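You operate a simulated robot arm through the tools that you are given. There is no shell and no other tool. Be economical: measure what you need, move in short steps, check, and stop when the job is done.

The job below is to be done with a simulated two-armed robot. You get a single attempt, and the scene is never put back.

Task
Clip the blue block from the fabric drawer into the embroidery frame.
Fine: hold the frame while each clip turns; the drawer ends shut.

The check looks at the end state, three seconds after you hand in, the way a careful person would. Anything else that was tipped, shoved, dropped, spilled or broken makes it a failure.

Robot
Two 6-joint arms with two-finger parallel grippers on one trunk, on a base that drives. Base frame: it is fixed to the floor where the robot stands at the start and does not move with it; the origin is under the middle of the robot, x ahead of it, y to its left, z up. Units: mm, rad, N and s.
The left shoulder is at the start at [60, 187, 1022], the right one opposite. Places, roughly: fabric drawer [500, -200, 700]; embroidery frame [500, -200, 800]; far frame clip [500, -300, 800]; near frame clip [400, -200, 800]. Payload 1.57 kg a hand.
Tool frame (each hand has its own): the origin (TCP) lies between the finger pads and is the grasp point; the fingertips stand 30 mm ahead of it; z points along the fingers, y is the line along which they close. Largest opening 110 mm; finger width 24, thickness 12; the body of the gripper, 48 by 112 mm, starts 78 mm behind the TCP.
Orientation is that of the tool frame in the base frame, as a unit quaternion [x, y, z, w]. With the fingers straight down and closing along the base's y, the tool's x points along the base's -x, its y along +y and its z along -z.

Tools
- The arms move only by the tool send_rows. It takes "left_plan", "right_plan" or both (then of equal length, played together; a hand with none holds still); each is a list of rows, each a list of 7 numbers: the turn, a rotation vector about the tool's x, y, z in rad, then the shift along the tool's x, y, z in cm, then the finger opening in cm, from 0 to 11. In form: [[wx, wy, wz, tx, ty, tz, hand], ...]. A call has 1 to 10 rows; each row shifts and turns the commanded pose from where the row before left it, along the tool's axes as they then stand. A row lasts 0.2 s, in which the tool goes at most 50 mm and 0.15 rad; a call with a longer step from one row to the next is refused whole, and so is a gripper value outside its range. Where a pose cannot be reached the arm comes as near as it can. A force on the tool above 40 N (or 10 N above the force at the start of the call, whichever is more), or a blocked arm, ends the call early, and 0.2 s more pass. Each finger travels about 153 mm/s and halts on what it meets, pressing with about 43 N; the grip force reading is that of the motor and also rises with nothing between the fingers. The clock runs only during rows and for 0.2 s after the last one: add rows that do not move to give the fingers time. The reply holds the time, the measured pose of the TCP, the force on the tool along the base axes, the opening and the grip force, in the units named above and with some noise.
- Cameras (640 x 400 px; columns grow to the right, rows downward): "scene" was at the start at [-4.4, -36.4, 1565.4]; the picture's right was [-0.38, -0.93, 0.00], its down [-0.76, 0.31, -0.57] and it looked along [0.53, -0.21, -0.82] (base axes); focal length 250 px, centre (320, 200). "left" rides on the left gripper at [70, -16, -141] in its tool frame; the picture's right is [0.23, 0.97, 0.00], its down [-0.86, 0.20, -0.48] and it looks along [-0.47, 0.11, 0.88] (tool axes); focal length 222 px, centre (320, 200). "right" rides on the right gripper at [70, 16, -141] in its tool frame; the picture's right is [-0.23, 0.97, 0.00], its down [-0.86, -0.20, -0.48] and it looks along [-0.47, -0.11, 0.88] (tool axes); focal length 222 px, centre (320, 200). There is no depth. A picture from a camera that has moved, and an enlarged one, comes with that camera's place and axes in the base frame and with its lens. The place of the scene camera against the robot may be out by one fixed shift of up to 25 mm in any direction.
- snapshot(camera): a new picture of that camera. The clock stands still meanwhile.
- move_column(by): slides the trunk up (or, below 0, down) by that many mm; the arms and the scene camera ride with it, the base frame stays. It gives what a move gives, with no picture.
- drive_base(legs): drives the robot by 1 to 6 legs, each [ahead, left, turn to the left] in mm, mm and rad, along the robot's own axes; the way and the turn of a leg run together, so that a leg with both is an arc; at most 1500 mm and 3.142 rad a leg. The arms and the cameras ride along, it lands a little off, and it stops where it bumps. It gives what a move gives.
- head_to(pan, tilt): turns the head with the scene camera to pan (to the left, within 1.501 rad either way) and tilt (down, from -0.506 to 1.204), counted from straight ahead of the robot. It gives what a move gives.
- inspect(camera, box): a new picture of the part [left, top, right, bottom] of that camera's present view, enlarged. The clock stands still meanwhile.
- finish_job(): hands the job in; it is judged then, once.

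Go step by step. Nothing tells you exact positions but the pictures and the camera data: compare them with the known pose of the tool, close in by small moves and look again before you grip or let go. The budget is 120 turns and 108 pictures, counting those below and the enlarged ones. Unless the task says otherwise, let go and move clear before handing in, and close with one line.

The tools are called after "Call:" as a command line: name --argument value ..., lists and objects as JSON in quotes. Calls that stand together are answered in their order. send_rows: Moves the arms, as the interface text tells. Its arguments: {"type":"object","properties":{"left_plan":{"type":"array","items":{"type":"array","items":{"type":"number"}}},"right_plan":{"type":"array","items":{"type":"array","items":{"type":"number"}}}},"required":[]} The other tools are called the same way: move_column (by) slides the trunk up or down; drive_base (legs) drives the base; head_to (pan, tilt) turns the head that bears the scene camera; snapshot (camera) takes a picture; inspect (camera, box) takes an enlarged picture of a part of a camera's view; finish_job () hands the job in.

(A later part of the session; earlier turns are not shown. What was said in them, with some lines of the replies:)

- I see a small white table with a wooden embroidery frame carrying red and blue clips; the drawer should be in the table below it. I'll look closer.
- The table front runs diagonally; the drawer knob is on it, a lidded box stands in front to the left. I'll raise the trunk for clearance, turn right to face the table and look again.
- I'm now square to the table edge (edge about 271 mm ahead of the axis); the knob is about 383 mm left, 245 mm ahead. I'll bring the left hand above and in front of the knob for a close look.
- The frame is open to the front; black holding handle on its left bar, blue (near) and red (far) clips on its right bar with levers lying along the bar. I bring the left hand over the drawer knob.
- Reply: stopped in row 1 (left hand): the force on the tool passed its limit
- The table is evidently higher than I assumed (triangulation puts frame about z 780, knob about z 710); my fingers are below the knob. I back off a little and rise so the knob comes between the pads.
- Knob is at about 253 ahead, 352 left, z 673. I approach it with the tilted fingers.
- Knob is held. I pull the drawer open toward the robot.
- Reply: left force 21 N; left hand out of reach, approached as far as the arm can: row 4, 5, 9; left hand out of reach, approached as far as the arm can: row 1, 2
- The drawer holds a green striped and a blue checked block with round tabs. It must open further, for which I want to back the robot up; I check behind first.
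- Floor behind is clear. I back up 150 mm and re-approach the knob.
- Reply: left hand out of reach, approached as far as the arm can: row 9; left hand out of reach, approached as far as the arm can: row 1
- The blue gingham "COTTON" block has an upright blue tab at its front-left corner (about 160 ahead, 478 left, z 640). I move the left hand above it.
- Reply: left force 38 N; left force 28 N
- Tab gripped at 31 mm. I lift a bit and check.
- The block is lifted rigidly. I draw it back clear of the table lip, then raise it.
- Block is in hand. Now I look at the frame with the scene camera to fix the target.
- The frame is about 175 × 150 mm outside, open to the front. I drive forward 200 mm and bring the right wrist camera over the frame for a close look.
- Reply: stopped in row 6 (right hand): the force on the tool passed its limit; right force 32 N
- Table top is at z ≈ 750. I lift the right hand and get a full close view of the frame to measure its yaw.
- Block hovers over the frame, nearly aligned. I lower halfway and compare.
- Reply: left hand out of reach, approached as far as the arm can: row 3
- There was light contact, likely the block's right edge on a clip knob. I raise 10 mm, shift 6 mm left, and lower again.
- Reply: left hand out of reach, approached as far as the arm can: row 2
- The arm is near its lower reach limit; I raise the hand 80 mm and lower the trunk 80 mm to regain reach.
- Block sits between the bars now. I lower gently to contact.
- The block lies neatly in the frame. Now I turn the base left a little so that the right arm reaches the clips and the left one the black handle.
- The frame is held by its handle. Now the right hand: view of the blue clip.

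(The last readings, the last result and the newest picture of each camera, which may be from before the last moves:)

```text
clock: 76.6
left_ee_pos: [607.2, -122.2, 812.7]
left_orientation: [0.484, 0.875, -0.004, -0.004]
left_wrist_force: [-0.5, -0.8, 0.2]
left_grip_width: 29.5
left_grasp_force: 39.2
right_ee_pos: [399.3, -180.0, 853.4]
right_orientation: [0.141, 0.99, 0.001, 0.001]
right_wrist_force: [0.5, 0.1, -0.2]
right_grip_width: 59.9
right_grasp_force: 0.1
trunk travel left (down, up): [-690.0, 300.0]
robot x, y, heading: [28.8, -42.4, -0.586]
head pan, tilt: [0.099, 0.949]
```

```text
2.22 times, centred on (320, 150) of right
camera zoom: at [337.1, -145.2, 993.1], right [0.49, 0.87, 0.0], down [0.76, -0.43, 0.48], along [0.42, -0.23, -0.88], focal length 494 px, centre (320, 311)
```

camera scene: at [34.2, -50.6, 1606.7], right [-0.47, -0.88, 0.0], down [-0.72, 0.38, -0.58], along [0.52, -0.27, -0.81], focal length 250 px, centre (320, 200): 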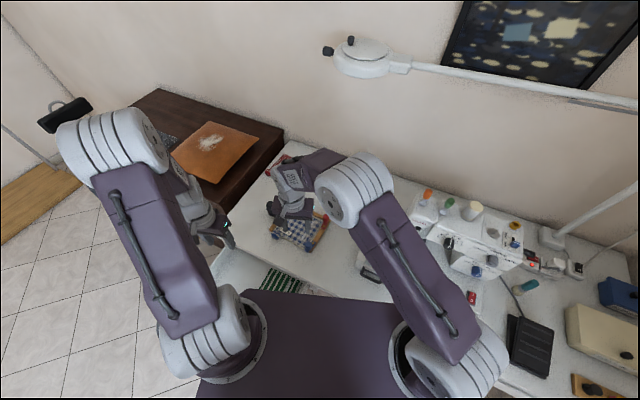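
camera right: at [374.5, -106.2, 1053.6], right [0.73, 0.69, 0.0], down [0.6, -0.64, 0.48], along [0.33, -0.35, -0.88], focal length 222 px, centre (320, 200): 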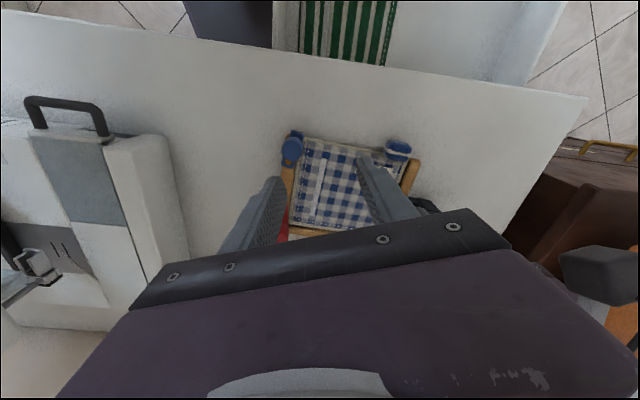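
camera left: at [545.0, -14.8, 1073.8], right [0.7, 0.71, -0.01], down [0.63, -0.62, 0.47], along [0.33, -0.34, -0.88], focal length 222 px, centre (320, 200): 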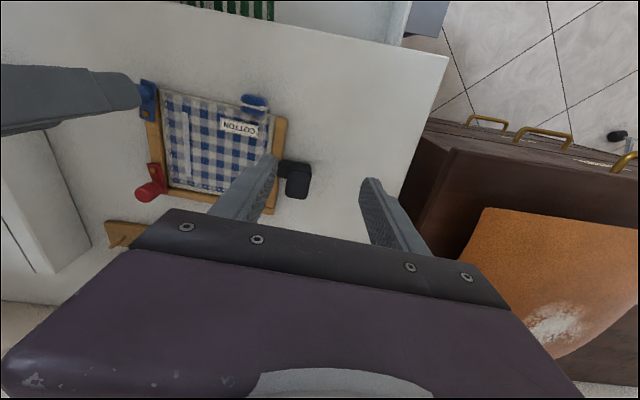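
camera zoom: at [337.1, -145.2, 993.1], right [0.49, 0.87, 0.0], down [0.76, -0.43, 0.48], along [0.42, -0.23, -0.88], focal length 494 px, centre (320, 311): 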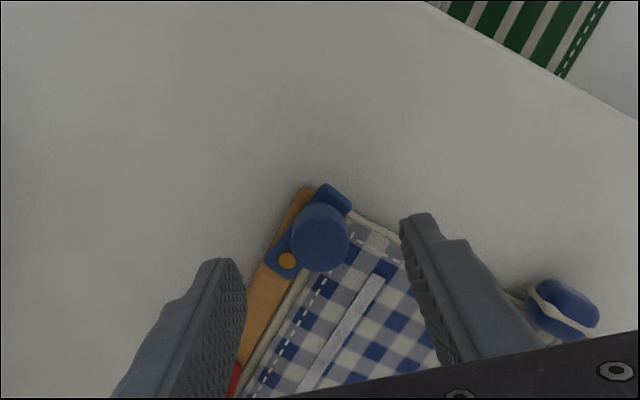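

Call:
send_rows --right_plan '[[0, 0, 0, -0.2, 0, 2, 5], [0, 0, 0, 0, 0, 2, 5], [0, 0, 0, 0, 0, 0.3, 5], [0, 0, 0, 0, 0, 0, 5]]'

Call:
inspect --camera "right" --box '[200, 60, 440, 240]'

```text
clock: 77.6
left_ee_pos: [608.2, -120.9, 812.7]
left_orientation: [0.484, 0.875, -0.004, -0.003]
left_wrist_force: [-1.3, -0.1, -0.1]
left_grip_width: 29.8
left_grasp_force: 38.6
right_ee_pos: [402.8, -180.6, 810.2]
right_orientation: [0.142, 0.99, 0.001, 0.001]
right_wrist_force: [-0.2, 0.3, -0.5]
right_grip_width: 50.0
right_grasp_force: 0.1
trunk travel left (down, up): [-690.0, 300.0]
robot x, y, heading: [31.4, -41.6, -0.583]
head pan, tilt: [0.099, 0.949]
```

```text
2.22 times, centred on (320, 150) of right
camera zoom: at [339.6, -146.0, 950.1], right [0.49, 0.87, 0.0], down [0.76, -0.43, 0.48], along [0.42, -0.23, -0.88], focal length 494 px, centre (320, 311)
```

zoom: 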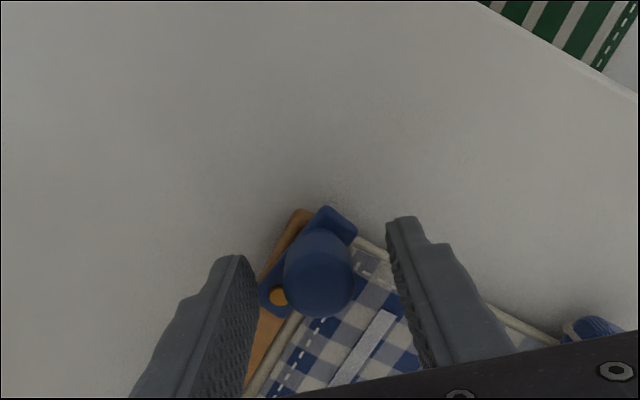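

Call:
send_rows --right_plan '[[0, 0, 0, -0.35, 0, 0.3, 5], [0, 0, 0, 0, 0, 0.3, 5], [0, 0, 0, 0, 0, 0, 5], [0, 0, 0, 0, 0, 0, 3], [0, 0, 0, 0, 0, 0, 1.5], [0, 0, 0, 0, 0, 0, 1.5]]'

Call:
inspect --camera "right" --box '[200, 100, 440, 240]'

```text
clock: 79.0
left_ee_pos: [608.0, -121.9, 812.9]
left_orientation: [0.484, 0.875, -0.004, -0.004]
left_wrist_force: [0.6, -0.3, 1.6]
left_grip_width: 29.8
left_grasp_force: 39.4
right_ee_pos: [406.0, -181.6, 803.5]
right_orientation: [0.142, 0.99, 0.001, 0.001]
right_wrist_force: [-0.1, -0.2, -1.1]
right_grip_width: 22.7
right_grasp_force: 35.0
trunk travel left (down, up): [-690.0, 300.0]
robot x, y, heading: [32.9, -42.2, -0.584]
head pan, tilt: [0.099, 0.949]
```

```text
2.67 times, centred on (320, 170) of right
camera zoom: at [343.0, -146.6, 944.3], right [0.49, 0.87, 0.0], down [0.76, -0.43, 0.48], along [0.42, -0.23, -0.88], focal length 592 px, centre (320, 280)
```

zoom: 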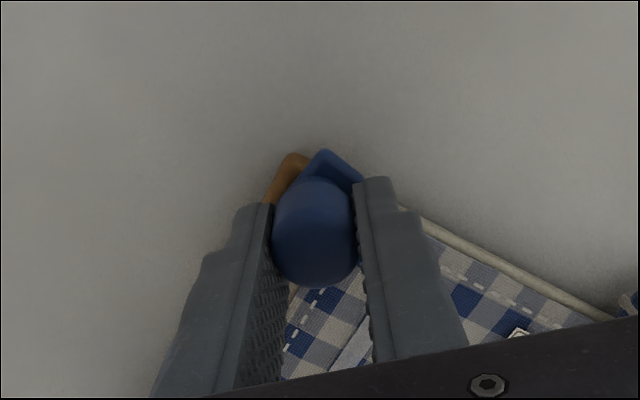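

Knob is gripped (22.7 mm). I loosen slightly, re-align the fingers to the lever, then swing it along its arc with the fingers as a loose cage.

Call:
send_rows --right_plan '[[0, 0, 0, 0, 0, 0, 3.2], [0, 0, 0.15, 0, 0, 0, 3.2], [0, 0, 0.15, 0, 0, 0, 3.2], [0, 0, 0.15, 0, 0, 0, 3.2], [0, 0, 0, 0, 0, 0, 2.0], [0, 0, 0, 0, 0, 0, 2.0], [0, 0, 0, 0, 0, 0, 2.6]]'

Call:
inspect --camera "right" --box '[200, 100, 440, 240]'

```text
clock: 80.6
left_ee_pos: [607.9, -122.4, 812.7]
left_orientation: [0.483, 0.876, -0.004, -0.004]
left_wrist_force: [1.4, 1.4, -0.2]
left_grip_width: 29.7
left_grasp_force: 38.7
right_ee_pos: [405.7, -180.7, 803.4]
right_orientation: [0.36, 0.933, 0.0, 0.001]
right_wrist_force: [-1.9, -1.8, 0.3]
right_grip_width: 28.5
right_grasp_force: 1.5
trunk travel left (down, up): [-690.0, 300.0]
robot x, y, heading: [29.9, -45.3, -0.584]
head pan, tilt: [0.099, 0.949]
```

```text
2.67 times, centred on (320, 170) of right
camera zoom: at [364.6, -123.0, 944.7], right [0.82, 0.57, 0.0], down [0.5, -0.72, 0.48], along [0.27, -0.39, -0.88], focal length 592 px, centre (320, 280)
```

zoom: 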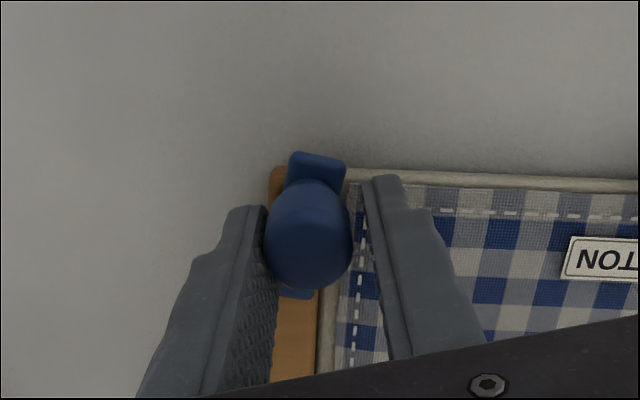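

Call:
send_rows --right_plan '[[0, 0, 0.145, -0.15, 0.345, 0, 2.6], [0, 0, 0.145, -0.18, 0.331, 0, 2.6], [0, 0, 0.145, -0.18, 0.331, 0, 2.6], [0, 0, 0.145, -0.18, 0.331, 0, 2.6], [0, 0, 0, 0, 0, 0, 2.6]]'

Call:
inspect --camera "right" --box '[200, 100, 440, 240]'

```text
clock: 81.8
left_ee_pos: [608.2, -121.2, 813.1]
left_orientation: [0.483, 0.875, -0.004, -0.003]
left_wrist_force: [6.2, 5.2, 0.1]
left_grip_width: 29.6
left_grasp_force: 39.4
right_ee_pos: [419.5, -179.2, 802.8]
right_orientation: [0.611, 0.791, 0.001, 0.001]
right_wrist_force: [-5.4, -3.4, -0.3]
right_grip_width: 31.8
right_grasp_force: 3.5
trunk travel left (down, up): [-690.0, 300.0]
robot x, y, heading: [32.2, -44.5, -0.584]
head pan, tilt: [0.099, 0.949]
```

```text
2.67 times, centred on (320, 170) of right
camera zoom: at [418.2, -108.3, 944.6], right [1.0, 0.02, 0.0], down [0.02, -0.88, 0.48], along [0.01, -0.48, -0.88], focal length 592 px, centre (320, 280)
```

zoom: 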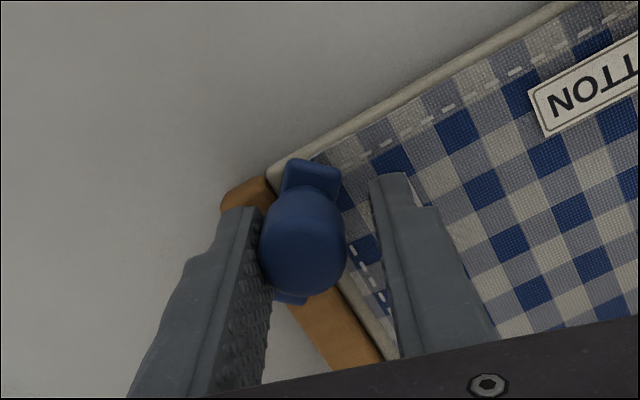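

Call:
send_rows --right_plan '[[0, 0, 0.145, -0.18, 0.331, 0, 2.5], [0, 0, 0.145, -0.18, 0.331, 0, 2.5], [0, 0, 0.145, -0.18, 0.331, 0, 2.5], [0, 0, 0.145, -0.18, 0.331, 0, 2.5], [0, 0, 0.145, -0.18, 0.331, 0, 2.5], [0, 0, 0.145, -0.18, 0.331, 0, 2.5], [0, 0, 0, 0, 0, 0, 2.5]]'

Call:
inspect --camera "right" --box '[200, 60, 440, 240]'

```text
clock: 83.4
left_ee_pos: [607.7, -123.3, 812.7]
left_orientation: [0.483, 0.876, -0.004, -0.003]
left_wrist_force: [10.6, -2.5, 0.0]
left_grip_width: 29.6
left_grasp_force: 39.2
right_ee_pos: [438.9, -192.1, 803.1]
right_orientation: [0.888, 0.46, 0.0, 0.0]
right_wrist_force: [-10.2, 2.0, 0.9]
right_grip_width: 33.2
right_grasp_force: 4.2
trunk travel left (down, up): [-690.0, 300.0]
robot x, y, heading: [32.4, -38.1, -0.584]
head pan, tilt: [0.099, 0.949]
```

```text
2.22 times, centred on (320, 150) of right
camera zoom: at [491.9, -144.8, 944.6], right [0.66, -0.75, 0.0], down [-0.66, -0.58, 0.48], along [-0.36, -0.32, -0.88], focal length 494 px, centre (320, 311)
```

zoom: 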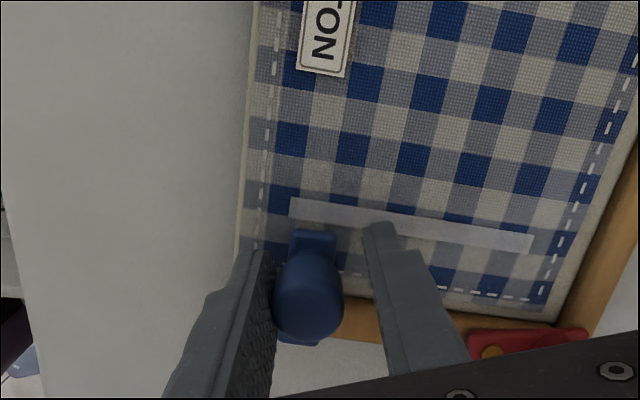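

The blue clip now points inward over the block (about 90°). I release it, lift, and check.

Call:
send_rows --right_plan '[[0, 0, 0, 0, 0, 0, 4], [0, 0, 0, 0, 0, 0, 5], [0, 0, 0, 0, 0, -2, 5], [0, 0, 0, 0, 0, -3, 5], [0, 0, 0, 0, 0, -4, 5], [0, 0, -0.15, 0, 0, -2, 5], [0, 0, -0.15, 0, 0, 0, 5], [0, 0, -0.15, 0, 0, 0, 5], [0, 0, -0.15, 0, 0, 0, 5], [0, 0, -0.15, 0, 0, 0, 5]]'

Call:
snapshot --camera "right"

```text
clock: 85.6
left_ee_pos: [607.1, -121.6, 812.1]
left_orientation: [0.483, 0.875, -0.005, -0.003]
left_wrist_force: [-1.3, -0.6, 0.7]
left_grip_width: 29.6
left_grasp_force: 39.0
right_ee_pos: [437.8, -190.9, 914.8]
right_orientation: [0.656, 0.754, 0.001, 0.0]
right_wrist_force: [-0.6, -0.1, -0.5]
right_grip_width: 50.0
right_grasp_force: 0.1
trunk travel left (down, up): [-690.0, 300.0]
robot x, y, heading: [30.0, -44.0, -0.587]
head pan, tilt: [0.099, 0.949]
```

```text
37 pictures are left
camera right: at [444.2, -121.1, 1054.8], right [1.0, -0.09, 0.0], down [-0.08, -0.87, 0.48], along [-0.04, -0.48, -0.88], focal length 222 px, centre (320, 200)
```

right: 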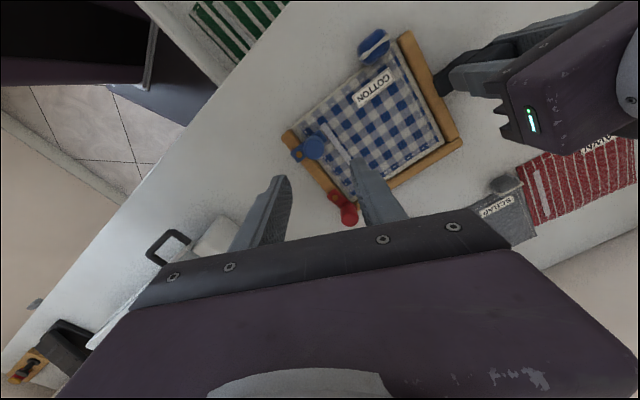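

Call:
send_rows --right_plan '[[0, 0, -0.14, 0, 0, 0, 5], [0, 0, -0.14, 0, 0, 0, 5], [0, 0, -0.14, 0, 0, 0, 5], [0, 0, 0, -3.3, -0.9, 0, 5], [0, 0, 0, -3.3, -0.9, 2, 5], [0, 0, 0, -3.35, -0.9, 2.5, 5], [0, 0, 0, 0, 0, 2, 5], [0, 0, 0, 0, 0, 0, 5]]'

Call:
inspect --camera "right" --box '[200, 60, 440, 240]'

```text
clock: 87.4
left_ee_pos: [608.5, -122.8, 812.9]
left_orientation: [0.484, 0.875, -0.004, -0.003]
left_wrist_force: [0.2, -0.1, 0.0]
left_grip_width: 29.8
left_grasp_force: 39.4
right_ee_pos: [467.8, -291.5, 847.7]
right_orientation: [0.487, 0.873, 0.001, 0.001]
right_wrist_force: [1.3, -0.8, 0.0]
right_grip_width: 50.3
right_grasp_force: 0.0
trunk travel left (down, up): [-690.0, 300.0]
robot x, y, heading: [28.6, -41.4, -0.589]
head pan, tilt: [0.099, 0.949]
```

```text
2.22 times, centred on (320, 150) of right
camera zoom: at [444.1, -224.0, 988.7], right [0.95, 0.32, 0.0], down [0.28, -0.83, 0.48], along [0.15, -0.45, -0.88], focal length 494 px, centre (320, 311)
```

zoom: 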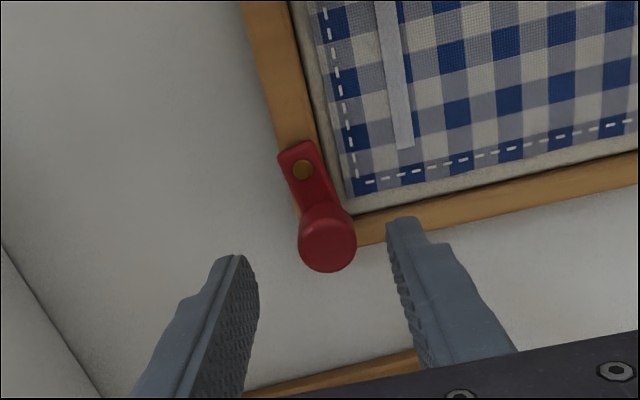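

Call:
send_rows --right_plan '[[0, 0, 0, -0.2, 0.2, 1.5, 4.5], [0, 0, 0, -0.1, 0, 1.5, 4.5], [0, 0, 0, 0, 0, 1.4, 4.5], [0, 0, 0, 0, 0, 0, 3.5], [0, 0, 0, 0, 0, 0, 2.6]]'

Call:
inspect --camera "right" --box '[200, 60, 440, 240]'

```text
clock: 88.6
left_ee_pos: [608.1, -122.3, 812.9]
left_orientation: [0.484, 0.875, -0.005, -0.003]
left_wrist_force: [-0.3, 0.7, -0.4]
left_grip_width: 29.6
left_grasp_force: 38.6
right_ee_pos: [471.2, -293.2, 805.2]
right_orientation: [0.485, 0.874, 0.001, 0.0]
right_wrist_force: [0.1, -1.1, 0.4]
right_grip_width: 26.1
right_grasp_force: 0.0
trunk travel left (down, up): [-690.0, 300.0]
robot x, y, heading: [30.1, -38.7, -0.587]
head pan, tilt: [0.099, 0.949]
```

```text
2.22 times, centred on (320, 150) of right
camera zoom: at [447.9, -225.1, 945.1], right [0.95, 0.32, 0.0], down [0.28, -0.83, 0.48], along [0.15, -0.45, -0.88], focal length 494 px, centre (320, 311)
```

zoom: 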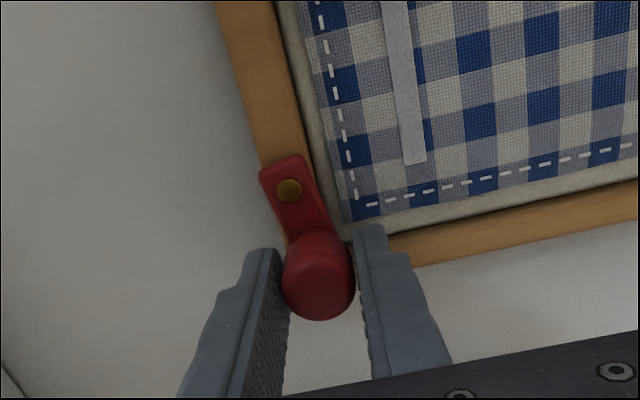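

Call:
send_rows --right_plan '[[0, 0, -0.145, 0.1, 0.363, 0, 2.6], [0, 0, -0.145, 0.1, 0.363, 0, 2.6], [0, 0, -0.145, 0.1, 0.363, 0, 2.6], [0, 0, -0.145, 0.1, 0.363, 0, 2.6], [0, 0, -0.145, 0.1, 0.363, 0, 2.6], [0, 0, 0, 0, 0, 0, 2.6]]'

Call:
inspect --camera "right" --box '[200, 60, 440, 240]'

```text
clock: 90.0
left_ee_pos: [608.5, -122.2, 812.8]
left_orientation: [0.483, 0.875, -0.004, -0.003]
left_wrist_force: [4.2, 4.7, 1.4]
left_grip_width: 29.5
left_grasp_force: 39.2
right_ee_pos: [478.7, -275.8, 803.5]
right_orientation: [0.143, 0.99, 0.001, 0.001]
right_wrist_force: [-2.5, -5.3, -0.2]
right_grip_width: 30.8
right_grasp_force: 2.1
trunk travel left (down, up): [-690.0, 300.0]
robot x, y, heading: [30.9, -40.9, -0.582]
head pan, tilt: [0.099, 0.949]
```

```text
2.22 times, centred on (320, 150) of right
camera zoom: at [416.9, -240.8, 945.7], right [0.5, 0.87, 0.0], down [0.76, -0.43, 0.48], along [0.42, -0.24, -0.88], focal length 494 px, centre (320, 311)
```

zoom: 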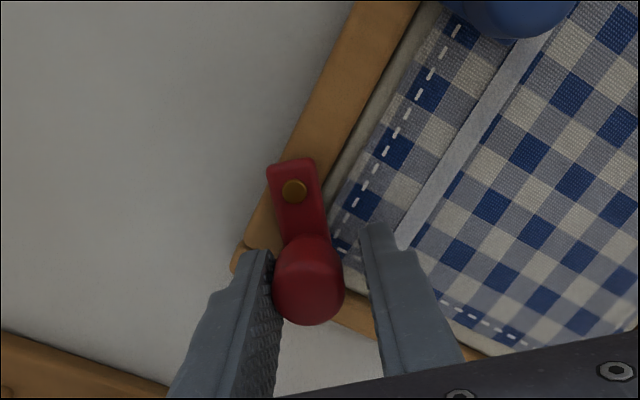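

Turning well, with the frame steady. I continue the remaining arc.

Call:
send_rows --right_plan '[[0, 0, -0.145, 0.07, 0.37, 0, 2.6], [0, 0, -0.145, 0.07, 0.37, 0, 2.6], [0, 0, -0.145, 0.07, 0.37, 0, 2.6], [0, 0, -0.145, 0.07, 0.37, 0, 2.6], [0, 0, -0.145, 0.07, 0.37, 0, 2.6], [0, 0, -0.1, 0.05, 0.25, 0, 2.6], [0, 0, 0, 0, 0, 0, 2.6]]'

Call:
inspect --camera "right" --box '[200, 60, 440, 240]'

```text
clock: 91.6
left_ee_pos: [605.9, -122.1, 812.9]
left_orientation: [0.484, 0.875, -0.004, -0.004]
left_wrist_force: [-0.1, 6.0, 2.6]
left_grip_width: 29.6
left_grasp_force: 39.0
right_ee_pos: [474.4, -255.9, 805.5]
right_orientation: [-0.265, 0.964, 0.0, 0.002]
right_wrist_force: [1.8, -4.3, 0.5]
right_grip_width: 30.6
right_grasp_force: 2.8
trunk travel left (down, up): [-690.0, 300.0]
robot x, y, heading: [34.4, -39.1, -0.579]
head pan, tilt: [0.099, 0.949]
```

```text
2.22 times, centred on (320, 150) of right
camera zoom: at [405.6, -277.7, 946.1], right [-0.3, 0.95, 0.0], down [0.84, 0.27, 0.48], along [0.46, 0.15, -0.88], focal length 494 px, centre (320, 311)
```

zoom: 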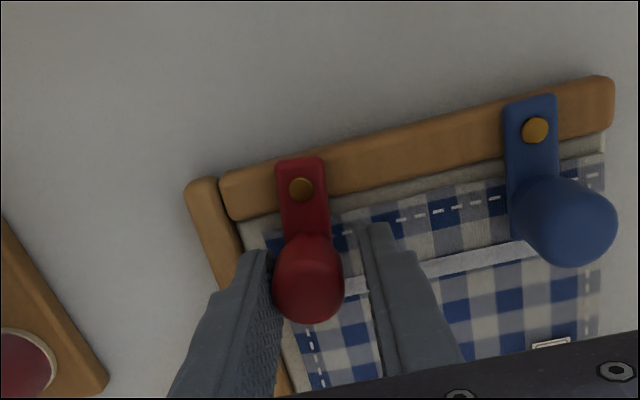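

Blue is perpendicular; red is still slightly short, so I turn it a little more.

Call:
send_rows --right_plan '[[0, 0, -0.12, 0.06, 0.31, 0, 2.6], [0, 0, -0.12, 0.06, 0.31, 0, 2.6], [0, 0, 0, 0, 0, 0, 2.6]]'

Call:
send_rows --right_plan '[[0, 0, 0, 0, 0, 0, 4], [0, 0, 0, 0, 0, 0, 5], [0, 0, 0, 0, 0, -2, 5], [0, 0, 0, 0, 0, -3, 5], [0, 0, 0.15, 0, 0, -4, 5], [0, 0, 0.15, 0, 0, -2, 5], [0, 0, 0.15, 0, 0, 0, 5], [0, 0, 0.15, 2, 0, 0, 5], [0, 0, 0.15, 2, 0, 0, 5], [0, 0, 0, 0, 0, 0, 5]]'

Call:
snapshot --camera "right"

```text
clock: 92.4
left_ee_pos: [607.1, -122.0, 811.7]
left_orientation: [0.484, 0.875, -0.004, -0.003]
left_wrist_force: [-2.3, 6.6, 4.4]
left_grip_width: 29.7
left_grasp_force: 39.3
right_ee_pos: [469.0, -249.8, 805.3]
right_orientation: [-0.379, 0.925, -0.001, 0.001]
right_wrist_force: [3.0, -6.2, -0.2]
right_grip_width: 31.9
right_grasp_force: 3.0
trunk travel left (down, up): [-690.0, 300.0]
robot x, y, heading: [26.8, -39.9, -0.585]
head pan, tilt: [0.099, 0.949]
```

```text
clock: 94.6
left_ee_pos: [607.4, -120.9, 812.6]
left_orientation: [0.484, 0.875, -0.005, -0.003]
left_wrist_force: [-1.0, 0.4, 0.0]
left_grip_width: 29.5
left_grasp_force: 39.3
right_ee_pos: [430.9, -260.3, 914.9]
right_orientation: [-0.011, 1.0, 0.001, 0.001]
right_wrist_force: [0.9, 0.7, -0.4]
right_grip_width: 50.2
right_grasp_force: 0.1
trunk travel left (down, up): [-690.0, 300.0]
robot x, y, heading: [30.2, -40.2, -0.583]
head pan, tilt: [0.099, 0.949]
```

```text
32 pictures are left
camera right: at [360.3, -246.9, 1055.3], right [0.2, 0.98, 0.0], down [0.86, -0.18, 0.48], along [0.47, -0.1, -0.88], focal length 222 px, centre (320, 200)
```

right: 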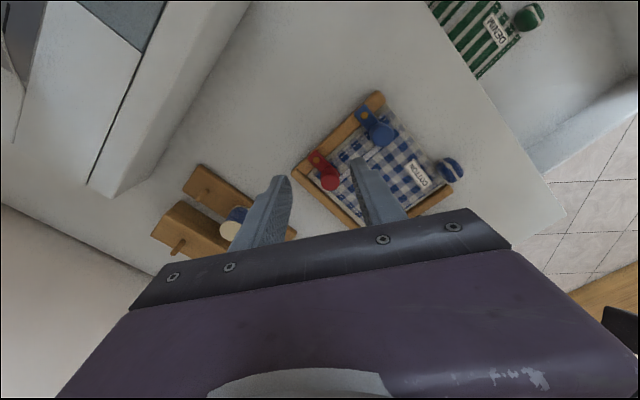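

Call:
inspect --camera "right" --box '[270, 70, 480, 230]'

```text
2.50 times, centred on (375, 150) of right
camera zoom: at [360.3, -246.9, 1055.3], right [0.2, 0.98, 0.0], down [0.86, -0.18, 0.48], along [0.47, -0.1, -0.88], focal length 555 px, centre (182, 325)
```

zoom: 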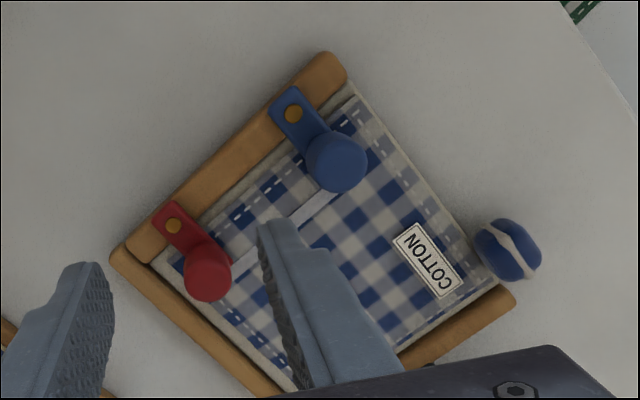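

Both clips now hold the block. I release the handle, raise both hands, then turn back and reverse to deal with the drawer.

Call:
send_rows --left_plan '[[0, 0, 0, 0, 0, 0, 4], [0, 0, 0, 0, 0, 0, 5], [0, 0, 0, 0, 0, -2, 5], [0, 0, 0, 0, 0, -3, 5], [0, 0, 0, 0, 0, -4, 5], [0, 0, 0, 0, 0, -4, 5], [0, 0, 0, 1, 0, -4, 5], [0, 0, 0, 0, 0, 0, 5]]'

Call:
drive_base --legs '[[0, 0, -0.35], [-230, 0, 0]]'

Call:
snapshot --camera "left"

```text
clock: 96.4
left_ee_pos: [603.7, -112.5, 982.0]
left_orientation: [0.483, 0.875, -0.005, -0.005]
left_wrist_force: [-0.9, 0.4, -0.3]
left_grip_width: 50.5
left_grasp_force: 0.1
right_ee_pos: [431.8, -260.7, 914.2]
right_orientation: [-0.013, 1.0, 0.0, 0.001]
right_wrist_force: [0.8, -0.3, -0.7]
right_grip_width: 50.3
right_grasp_force: 0.1
trunk travel left (down, up): [-690.0, 300.0]
robot x, y, heading: [26.5, -39.2, -0.59]
head pan, tilt: [0.099, 0.949]
```

```text
clock: 99.2
left_ee_pos: [409.6, -121.6, 981.3]
left_orientation: [0.629, 0.778, -0.004, -0.005]
left_wrist_force: [-0.4, -1.0, 0.2]
left_grip_width: 50.2
left_grasp_force: 0.1
right_ee_pos: [196.4, -202.3, 914.9]
right_orientation: [0.161, 0.987, -0.001, 0.001]
right_wrist_force: [0.4, 0.7, -0.2]
right_grip_width: 50.2
right_grasp_force: 0.1
trunk travel left (down, up): [-690.0, 300.0]
robot x, y, heading: [-100.6, 145.0, -0.934]
head pan, tilt: [0.099, 0.949]
```

```text
30 pictures are left
camera left: at [382.4, -55.2, 1122.6], right [0.9, 0.43, -0.01], down [0.38, -0.79, 0.47], along [0.19, -0.43, -0.88], focal length 222 px, centre (320, 200)
```

left: 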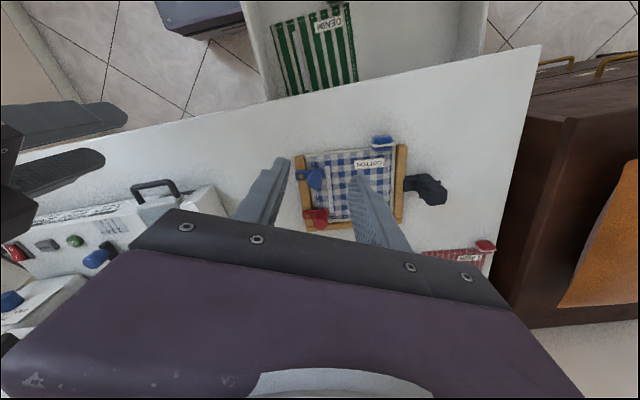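

Call:
send_rows --left_plan '[[0, 0, -0.145, 0, 0, 0, 7], [0, 0, -0.14, 0, 0, 0, 7], [0, 0, -0.14, 0, 0, 0, 7], [0, 0, 0, 4, 1, 0, 7], [0, 0, 0, 4.5, 1.2, 0, 7], [0, 0, 0, 4.5, 1.2, 0, 7], [0, 0, 0, 4.5, 1.2, 0, 7], [0, 0, 0, 4.5, 1.2, 0, 7], [0, 0, 0, 4.5, 1.2, 0, 7], [0, 0, 0, 0, 0, 0, 7]]'

Call:
send_rows --left_plan '[[0, 0, 0, 4, 1.0, 2, 7], [0, 0, 0, 4, 0.8, 3, 7], [0, 0, 0, 3, 0.6, 4, 7], [0, 0, 0, 0, 0, 4, 7], [0, -0.1, 0, 0, 0, 3, 7], [0, -0.15, 0, 0, 0, 0, 7], [0, -0.15, 0, 0, 0, 0, 7], [0, -0.15, 0, 0, 0, 0, 7], [0, -0.15, 0, 0, 0, 0, 7], [0, 0, 0, 0, 0, 0, 7]]'

Call:
snapshot --camera "left"

```text
clock: 101.4
left_ee_pos: [307.9, 132.3, 983.5]
left_orientation: [0.451, 0.892, -0.002, -0.005]
left_wrist_force: [0.2, 0.1, -0.5]
left_grip_width: 70.1
left_grasp_force: 0.0
right_ee_pos: [196.5, -200.6, 914.9]
right_orientation: [0.162, 0.987, 0.001, 0.001]
right_wrist_force: [-0.4, 0.2, -0.3]
right_grip_width: 50.3
right_grasp_force: 0.0
trunk travel left (down, up): [-690.0, 300.0]
robot x, y, heading: [-104.2, 141.2, -0.931]
head pan, tilt: [0.099, 0.949]
```

```text
refused: row 2 steps farther than a row can; nothing moved
```

```text
29 pictures are left
camera left: at [256.1, 180.4, 1124.4], right [0.65, 0.76, -0.01], down [0.67, -0.57, 0.47], along [0.35, -0.31, -0.88], focal length 222 px, centre (320, 200)
```

left: 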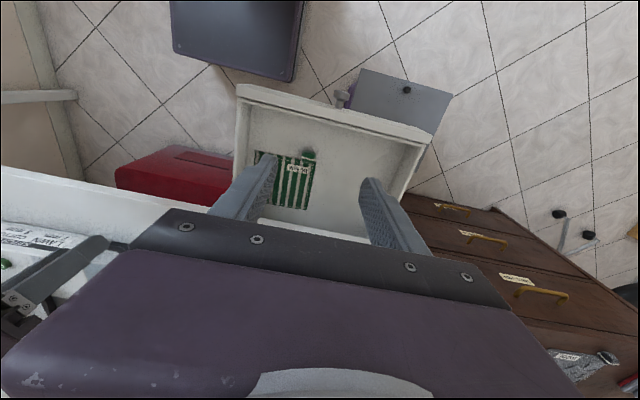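

Call:
send_rows --left_plan '[[0, 0, 0, 4, 0.9, 0, 7], [0, 0, 0, 4, 0.9, 0, 7], [0, 0, 0, 3.3, 0.7, 2, 7], [0, 0, 0, 0, 0, 4.5, 7], [0, 0, 0, 0, 0, 4.5, 7], [0, 0, 0, 0, 0, 4.5, 7], [0, 0, 0, 0, 0, 4, 7], [0, 0, 0, 0, 0, 3, 7], [0, 0, 0, 0, 0, 0, 7]]'

Call:
send_rows --left_plan '[[0, -0.15, 0, 0, 0, 0, 7], [0, -0.15, 0, 0, 0, 0, 7], [0, -0.15, 0, 0, 0, 0, 7], [0, -0.15, 0, 0, 0, 0, 7], [0, -0.1, 0, 0, 0, 0, 7], [0, 0, 0, 0, 0, 0, 7]]'

Call:
snapshot --camera "left"

```text
clock: 103.4
left_ee_pos: [291.7, 242.8, 766.0]
left_orientation: [0.45, 0.893, -0.003, -0.004]
left_wrist_force: [0.2, 0.2, -0.9]
left_grip_width: 70.0
left_grasp_force: 0.1
left hand out of reach, approached as far as the arm can: row 2, 3, 4
right_ee_pos: [196.5, -200.9, 915.1]
right_orientation: [0.161, 0.987, 0.0, 0.0]
right_wrist_force: [0.1, 0.2, 0.1]
right_grip_width: 50.1
right_grasp_force: 0.2
trunk travel left (down, up): [-690.0, 300.0]
robot x, y, heading: [-104.1, 142.5, -0.933]
head pan, tilt: [0.099, 0.949]
```

```text
clock: 104.8
left_ee_pos: [293.3, 241.1, 767.0]
left_orientation: [0.421, 0.841, -0.157, 0.302]
left_wrist_force: [0.0, 0.1, -0.3]
left_grip_width: 70.1
left_grasp_force: 0.0
right_ee_pos: [196.7, -201.1, 914.3]
right_orientation: [0.162, 0.987, 0.0, 0.001]
right_wrist_force: [1.0, -0.4, -0.2]
right_grip_width: 50.2
right_grasp_force: 0.0
trunk travel left (down, up): [-690.0, 300.0]
robot x, y, heading: [-105.0, 143.4, -0.934]
head pan, tilt: [0.099, 0.949]
```

```text
28 pictures are left
camera left: at [196.0, 350.8, 830.1], right [0.68, 0.72, -0.15], down [0.38, -0.16, 0.91], along [0.63, -0.68, -0.38], focal length 222 px, centre (320, 200)
```

left: 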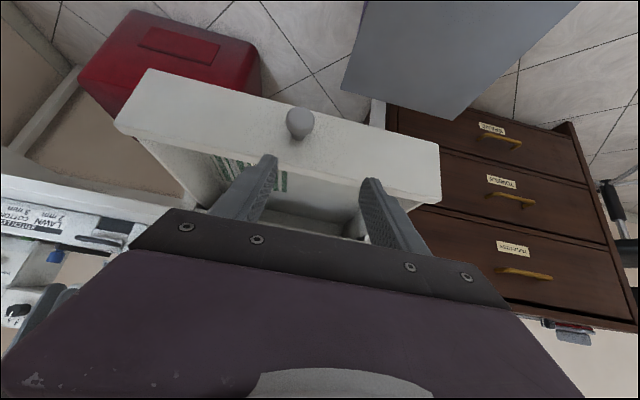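

Call:
send_rows --left_plan '[[0, 0, 0, 1.75, -1.35, 1.7, 7], [0, 0, 0, 1.75, -1.35, 1.7, 7], [0, 0, 0, 0, 0, 3, 7], [0, 0, 0, 0, 0, 0, 7]]'

Call:
snapshot --camera "left"

```text
clock: 105.8
left_ee_pos: [278.1, 216.0, 693.9]
left_orientation: [0.422, 0.84, -0.157, 0.302]
left_wrist_force: [-0.7, -0.3, -0.3]
left_grip_width: 70.0
left_grasp_force: 0.1
right_ee_pos: [196.4, -200.4, 915.2]
right_orientation: [0.162, 0.987, -0.001, 0.001]
right_wrist_force: [0.7, 0.1, 0.3]
right_grip_width: 50.2
right_grasp_force: 0.0
trunk travel left (down, up): [-690.0, 300.0]
robot x, y, heading: [-105.4, 142.5, -0.934]
head pan, tilt: [0.099, 0.949]
```

```text
27 pictures are left
camera left: at [181.1, 323.8, 757.5], right [0.68, 0.72, -0.15], down [0.38, -0.16, 0.91], along [0.63, -0.68, -0.38], focal length 222 px, centre (320, 200)
```

left: 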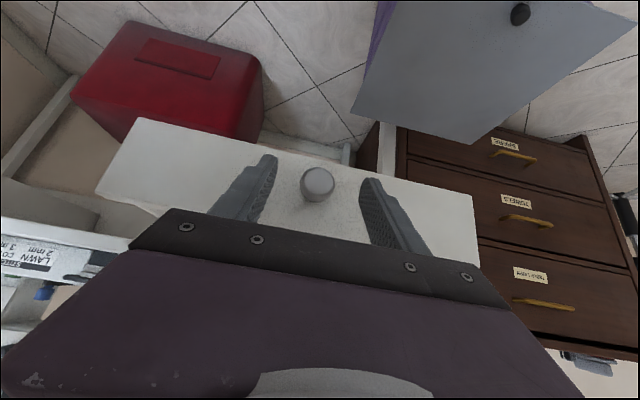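

Call:
send_rows --left_plan '[[0, 0, 0, -0.15, 0, 1.6, 7], [0, 0, 0, -0.15, 0, 1.55, 7], [0, 0, 0, 0, 0, 0, 4], [0, 0, 0, 0, 0, 0, 1], [0, 0, 0, 0, 0, 0, 1], [0, 0, 0, 0, 0, 0, 1]]'

Call:
send_rows --left_plan '[[0, 0, 0, -1.53, 0, 1.29, 1], [0, 0, 0, -2.3, 0, 1.93, 1], [0, 0, 0, -2.3, 0, 1.93, 1], [0, 0, 0, -2.3, 0, 1.93, 1], [0, 0, 0, -2.3, 0, 1.93, 1], [0, 0, 0, -2.3, 0, 1.93, 1], [0, 0, 0, -2.3, 0, 1.93, 1], [0, 0, 0, -1.53, 0, 1.29, 1], [0, 0, 0, 0, 0, 0, 1]]'

```text
clock: 107.2
left_ee_pos: [291.0, 197.5, 673.7]
left_orientation: [0.422, 0.84, -0.157, 0.302]
left_wrist_force: [-1.4, -1.5, -2.6]
left_grip_width: 29.3
left_grasp_force: 38.7
right_ee_pos: [197.0, -200.6, 914.6]
right_orientation: [0.162, 0.987, 0.0, 0.001]
right_wrist_force: [-0.2, 0.0, 0.8]
right_grip_width: 50.0
right_grasp_force: 0.0
trunk travel left (down, up): [-690.0, 300.0]
robot x, y, heading: [-105.7, 142.3, -0.932]
head pan, tilt: [0.099, 0.949]
```

```text
clock: 108.3
left_ee_pos: [354.2, 111.7, 672.0]
left_orientation: [0.431, 0.836, -0.168, 0.295]
left_wrist_force: [-12.8, -11.5, 35.1]
left_grip_width: 29.8
left_grasp_force: 38.9
left hand out of reach, approached as far as the arm can: row 3, 4
right_ee_pos: [193.5, -203.4, 916.2]
right_orientation: [0.163, 0.987, 0.0, 0.002]
right_wrist_force: [0.1, 0.4, -0.5]
right_grip_width: 50.2
right_grasp_force: 0.2
trunk travel left (down, up): [-690.0, 300.0]
robot x, y, heading: [-104.7, 140.6, -0.94]
head pan, tilt: [0.099, 0.949]
stopped in row 5 (left hand): the force on the tool passed its limit (the readings are from after the stop); the commanded pose is now the measured one
```

The arm ran out of reach midway (drawer still ~130 mm open). I release, retreat, raise the trunk and drive closer as in the earlier working posture.

Call:
send_rows --left_plan '[[0, 0, 0, 0, 0, 0, 4], [0, 0, 0, 0, 0, 0, 7], [0, 0, 0, 0, 0, -3, 7], [0, 0, 0, 0, 0, -4, 7], [0, 0, 0, 0, 0, -3, 7], [0, 0, 0, 0, 0, 0, 7]]'

Call:
move_column --by 80

Call:
snapshot --camera "left"

```text
clock: 109.7
left_ee_pos: [321.6, 166.0, 745.8]
left_orientation: [0.428, 0.839, -0.165, 0.294]
left_wrist_force: [0.4, -1.1, 0.4]
left_grip_width: 69.9
left_grasp_force: 0.1
right_ee_pos: [195.0, -202.9, 914.8]
right_orientation: [0.163, 0.987, 0.0, 0.001]
right_wrist_force: [-0.3, 0.1, 0.5]
right_grip_width: 50.0
right_grasp_force: 0.1
trunk travel left (down, up): [-690.0, 300.0]
robot x, y, heading: [-104.9, 144.0, -0.935]
head pan, tilt: [0.099, 0.949]
```

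```text
clock: 110.8
left_ee_pos: [323.2, 166.0, 824.6]
left_orientation: [0.428, 0.838, -0.165, 0.295]
left_wrist_force: [0.4, 0.3, -0.7]
left_grip_width: 70.1
left_grasp_force: 0.1
right_ee_pos: [194.6, -201.5, 995.2]
right_orientation: [0.162, 0.987, 0.0, 0.001]
right_wrist_force: [-0.2, -0.6, 0.4]
right_grip_width: 50.1
right_grasp_force: 0.1
trunk travel left (down, up): [-770.0, 220.0]
robot x, y, heading: [-105.7, 141.7, -0.933]
head pan, tilt: [0.099, 0.949]
```

```text
26 pictures are left
camera left: at [228.4, 276.9, 889.8], right [0.69, 0.7, -0.17], down [0.39, -0.16, 0.91], along [0.61, -0.69, -0.39], focal length 222 px, centre (320, 200)
```

left: 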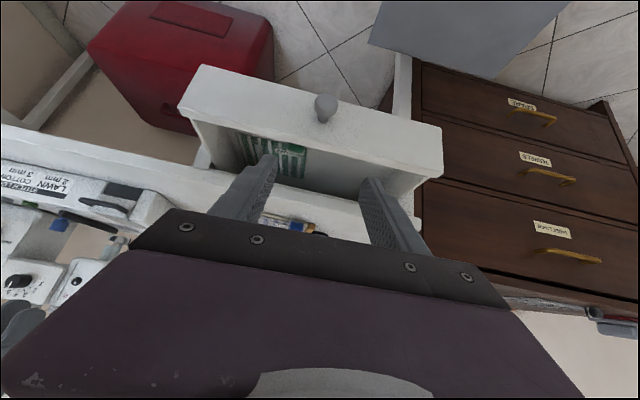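

Call:
drive_base --legs '[[150, 0, 0]]'

Call:
send_rows --left_plan '[[0, 0, 0, 3.23, -0.2, -2.73, 7], [0, 0, 0, 3.23, -0.2, -2.73, 7], [0, 0, 0, 3.23, -0.2, -2.73, 7], [0, 0, 0, 2.3, 0, 2.73, 7], [0, 0, 0, 2.3, 0, 2.73, 7], [0, 0, 0, 2.3, 0, 2.73, 7], [0, 0, 0, 0, 0, 0, 7]]'

Call:
snapshot --camera "left"

```text
clock: 112.2
left_ee_pos: [410.0, 46.0, 826.7]
left_orientation: [0.428, 0.838, -0.166, 0.295]
left_wrist_force: [0.2, 0.2, -0.3]
left_grip_width: 69.9
left_grasp_force: 0.1
right_ee_pos: [284.3, -322.5, 995.0]
right_orientation: [0.162, 0.987, 0.0, 0.002]
right_wrist_force: [0.5, -0.8, -0.2]
right_grip_width: 50.3
right_grasp_force: 0.1
trunk travel left (down, up): [-770.0, 220.0]
robot x, y, heading: [-18.3, 17.7, -0.941]
head pan, tilt: [0.099, 0.949]
```

```text
clock: 113.8
left_ee_pos: [328.3, 144.9, 719.2]
left_orientation: [0.428, 0.838, -0.166, 0.294]
left_wrist_force: [-0.1, 0.0, 0.6]
left_grip_width: 70.3
left_grasp_force: 0.1
right_ee_pos: [283.4, -323.5, 995.1]
right_orientation: [0.163, 0.987, 0.001, 0.001]
right_wrist_force: [0.5, 0.7, 0.2]
right_grip_width: 50.5
right_grasp_force: 0.1
trunk travel left (down, up): [-770.0, 220.0]
robot x, y, heading: [-14.9, 22.1, -0.942]
head pan, tilt: [0.099, 0.949]
```

```text
25 pictures are left
camera left: at [236.0, 254.9, 783.8], right [0.69, 0.7, -0.17], down [0.39, -0.16, 0.91], along [0.61, -0.69, -0.39], focal length 222 px, centre (320, 200)
```

left: 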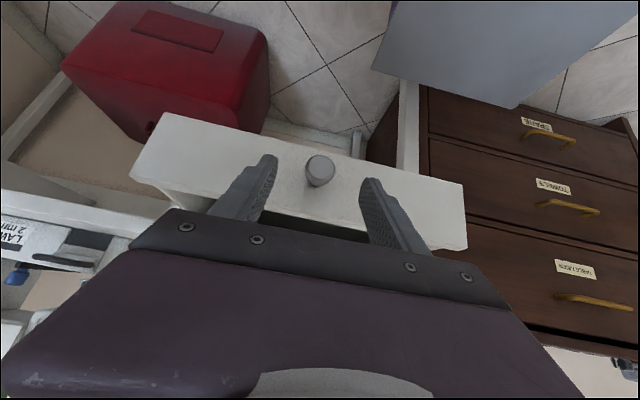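

Call:
send_rows --left_plan '[[0, 0, 0, -0.1, 0.1, 3.2, 7], [0, 0, 0, -0.1, 0, 3.1, 7], [0, 0, 0, 0, 0, 0, 4], [0, 0, 0, 0, 0, 0, 1], [0, 0, 0, 0, 0, 0, 1], [0, 0, 0, 0, 0, 0, 1]]'

Call:
send_rows --left_plan '[[0, 0, 0, -1.53, 0, 1.29, 1], [0, 0, 0, -2.3, 0, 1.93, 1], [0, 0, 0, -2.3, 0, 1.93, 1], [0, 0, 0, -2.3, 0, 1.93, 1], [0, 0, 0, -1.53, 0, 1.29, 1], [0, 0, 0, 0, 0, 0, 1]]'

```text
clock: 115.2
left_ee_pos: [353.8, 111.0, 673.4]
left_orientation: [0.428, 0.838, -0.165, 0.295]
left_wrist_force: [2.1, 1.1, -1.8]
left_grip_width: 29.5
left_grasp_force: 39.3
right_ee_pos: [284.8, -322.7, 994.8]
right_orientation: [0.162, 0.987, 0.0, 0.001]
right_wrist_force: [-1.2, 0.0, 0.0]
right_grip_width: 50.1
right_grasp_force: 0.1
trunk travel left (down, up): [-770.0, 220.0]
robot x, y, heading: [-15.9, 21.0, -0.936]
head pan, tilt: [0.099, 0.949]
```

```text
clock: 116.6
left_ee_pos: [431.4, 5.7, 670.7]
left_orientation: [0.428, 0.838, -0.165, 0.297]
left_wrist_force: [12.8, 7.7, 17.6]
left_grip_width: 29.6
left_grasp_force: 39.3
right_ee_pos: [284.6, -321.6, 994.4]
right_orientation: [0.162, 0.987, 0.0, 0.001]
right_wrist_force: [0.1, -0.4, -0.6]
right_grip_width: 50.0
right_grasp_force: 0.0
trunk travel left (down, up): [-770.0, 220.0]
robot x, y, heading: [-17.3, 21.3, -0.936]
head pan, tilt: [0.099, 0.949]
```

Call:
send_rows --left_plan '[[0, 0, 0, -0.23, 0, 0.19, 1], [0, 0, 0, -0.23, 0, 0.19, 1], [0, 0, 0, -0.2, 0, 0.15, 1], [0, 0, 0, 0, 0, 0, 1]]'

Call:
snapshot --camera "left"

```text
clock: 117.3
left_ee_pos: [430.9, 4.3, 672.6]
left_orientation: [0.423, 0.841, -0.163, 0.294]
left_wrist_force: [-6.3, 21.0, 13.7]
left_grip_width: 29.5
left_grasp_force: 38.9
right_ee_pos: [282.3, -319.3, 995.4]
right_orientation: [0.161, 0.987, 0.0, 0.002]
right_wrist_force: [-0.5, -1.1, 0.4]
right_grip_width: 49.9
right_grasp_force: 0.0
trunk travel left (down, up): [-770.0, 220.0]
robot x, y, heading: [-16.1, 22.3, -0.939]
head pan, tilt: [0.099, 0.949]
stopped in row 3 (left hand): the force on the tool passed its limit (the readings are from after the stop); the commanded pose is now the measured one
```

```text
24 pictures are left
camera left: at [337.0, 113.2, 736.9], right [0.68, 0.71, -0.17], down [0.39, -0.16, 0.91], along [0.62, -0.68, -0.39], focal length 222 px, centre (320, 200)
```

left: 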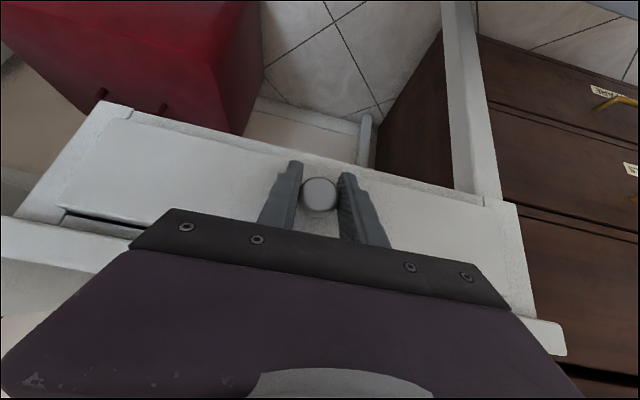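

The drawer is shut, matching the initial view. I release the knob, withdraw and take a final look.

Call:
send_rows --left_plan '[[0, 0, 0, 0, 0, 0, 4], [0, 0, 0, 0, 0, 0, 7], [0, 0, 0, 0, 0, -3, 7], [0, 0, 0, 0, 0, -4, 7], [0, 0.1, 0, 0, 0, -4, 7], [0, 0.15, 0, 0, 0, -4, 7], [0, 0.15, 0, 0, 0, -4, 7], [0, 0.15, 0, 0, 0, -4, 7], [0, 0, 0, 0, 0, 0, 7]]'

Call:
head_to --pan 0.5 --tilt 0.95

Call:
snapshot --camera "left"

Call:
snapshot --camera "scene"

```text
clock: 119.3
left_ee_pos: [367.9, 101.1, 864.9]
left_orientation: [0.453, 0.889, -0.042, 0.053]
left_wrist_force: [-0.1, -0.2, -0.9]
left_grip_width: 69.9
left_grasp_force: 0.0
right_ee_pos: [285.4, -322.2, 995.3]
right_orientation: [0.162, 0.987, 0.0, 0.001]
right_wrist_force: [1.6, 0.6, 0.0]
right_grip_width: 50.2
right_grasp_force: 0.0
trunk travel left (down, up): [-770.0, 220.0]
robot x, y, heading: [-17.7, 23.9, -0.934]
head pan, tilt: [0.099, 0.949]
```

```text
clock: 120.2
left_ee_pos: [367.0, 101.5, 864.6]
left_orientation: [0.454, 0.888, -0.042, 0.054]
left_wrist_force: [0.4, 0.2, -0.2]
left_grip_width: 70.0
left_grasp_force: 0.1
right_ee_pos: [285.0, -322.7, 994.4]
right_orientation: [0.162, 0.987, 0.0, 0.001]
right_wrist_force: [0.4, -0.4, 0.1]
right_grip_width: 50.1
right_grasp_force: 0.0
trunk travel left (down, up): [-770.0, 220.0]
robot x, y, heading: [-17.3, 21.3, -0.934]
head pan, tilt: [0.499, 0.949]
```

```text
23 pictures are left
camera left: at [307.2, 167.0, 995.2], right [0.66, 0.75, -0.06], down [0.63, -0.51, 0.58], along [0.41, -0.42, -0.81], focal length 222 px, centre (320, 200)
```

left: 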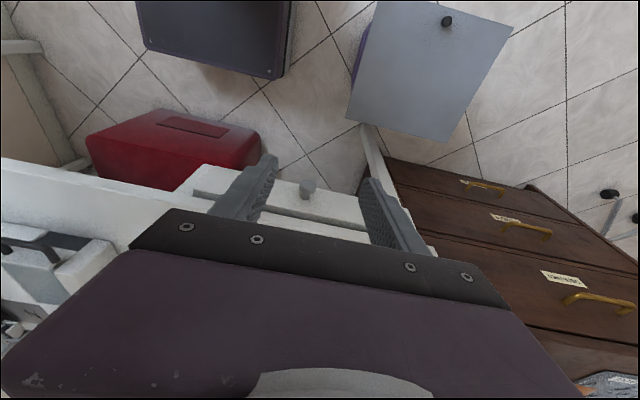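

```text
22 pictures are left
camera scene: at [3.0, 29.5, 1686.7], right [-0.42, -0.91, 0.0], down [-0.74, 0.34, -0.58], along [0.53, -0.25, -0.81], focal length 250 px, centre (320, 200)
```

scene: 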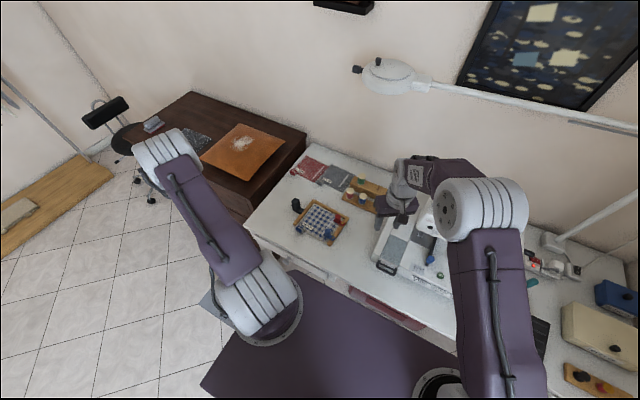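

Call:
inspect --camera "scene" --box '[240, 150, 420, 270]'

Call:
inspect --camera "left" --box '[160, 120, 420, 260]'

```text
3.33 times, centred on (330, 210) of scene
camera zoom: at [3.0, 29.5, 1686.7], right [-0.42, -0.91, 0.0], down [-0.74, 0.34, -0.58], along [0.53, -0.25, -0.81], focal length 832 px, centre (287, 167)
```

zoom: 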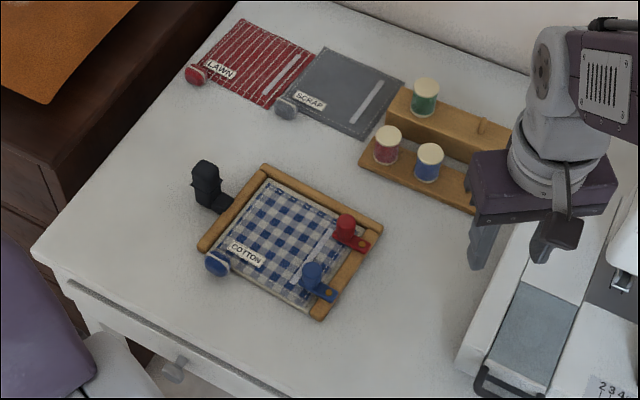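

```text
2.46 times, centred on (290, 190) of left
camera zoom: at [307.2, 167.0, 995.2], right [0.66, 0.75, -0.06], down [0.63, -0.51, 0.58], along [0.41, -0.42, -0.81], focal length 547 px, centre (394, 225)
```

zoom: 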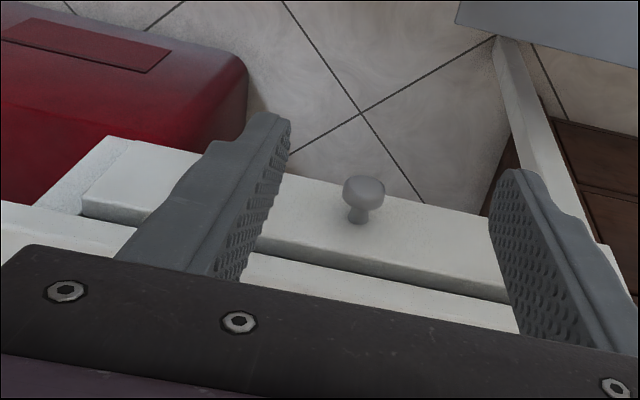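

The blue block lies in the frame under both closed clips. The drawer is shut, both hands are clear, and nothing else looks disturbed, so I'm handing in.

Call:
finish_job

```text
The job is handed in.
```

The blue COTTON block is clipped into the embroidery frame under both turned clips, I held the frame by its handle for each turn, and the drawer is shut.
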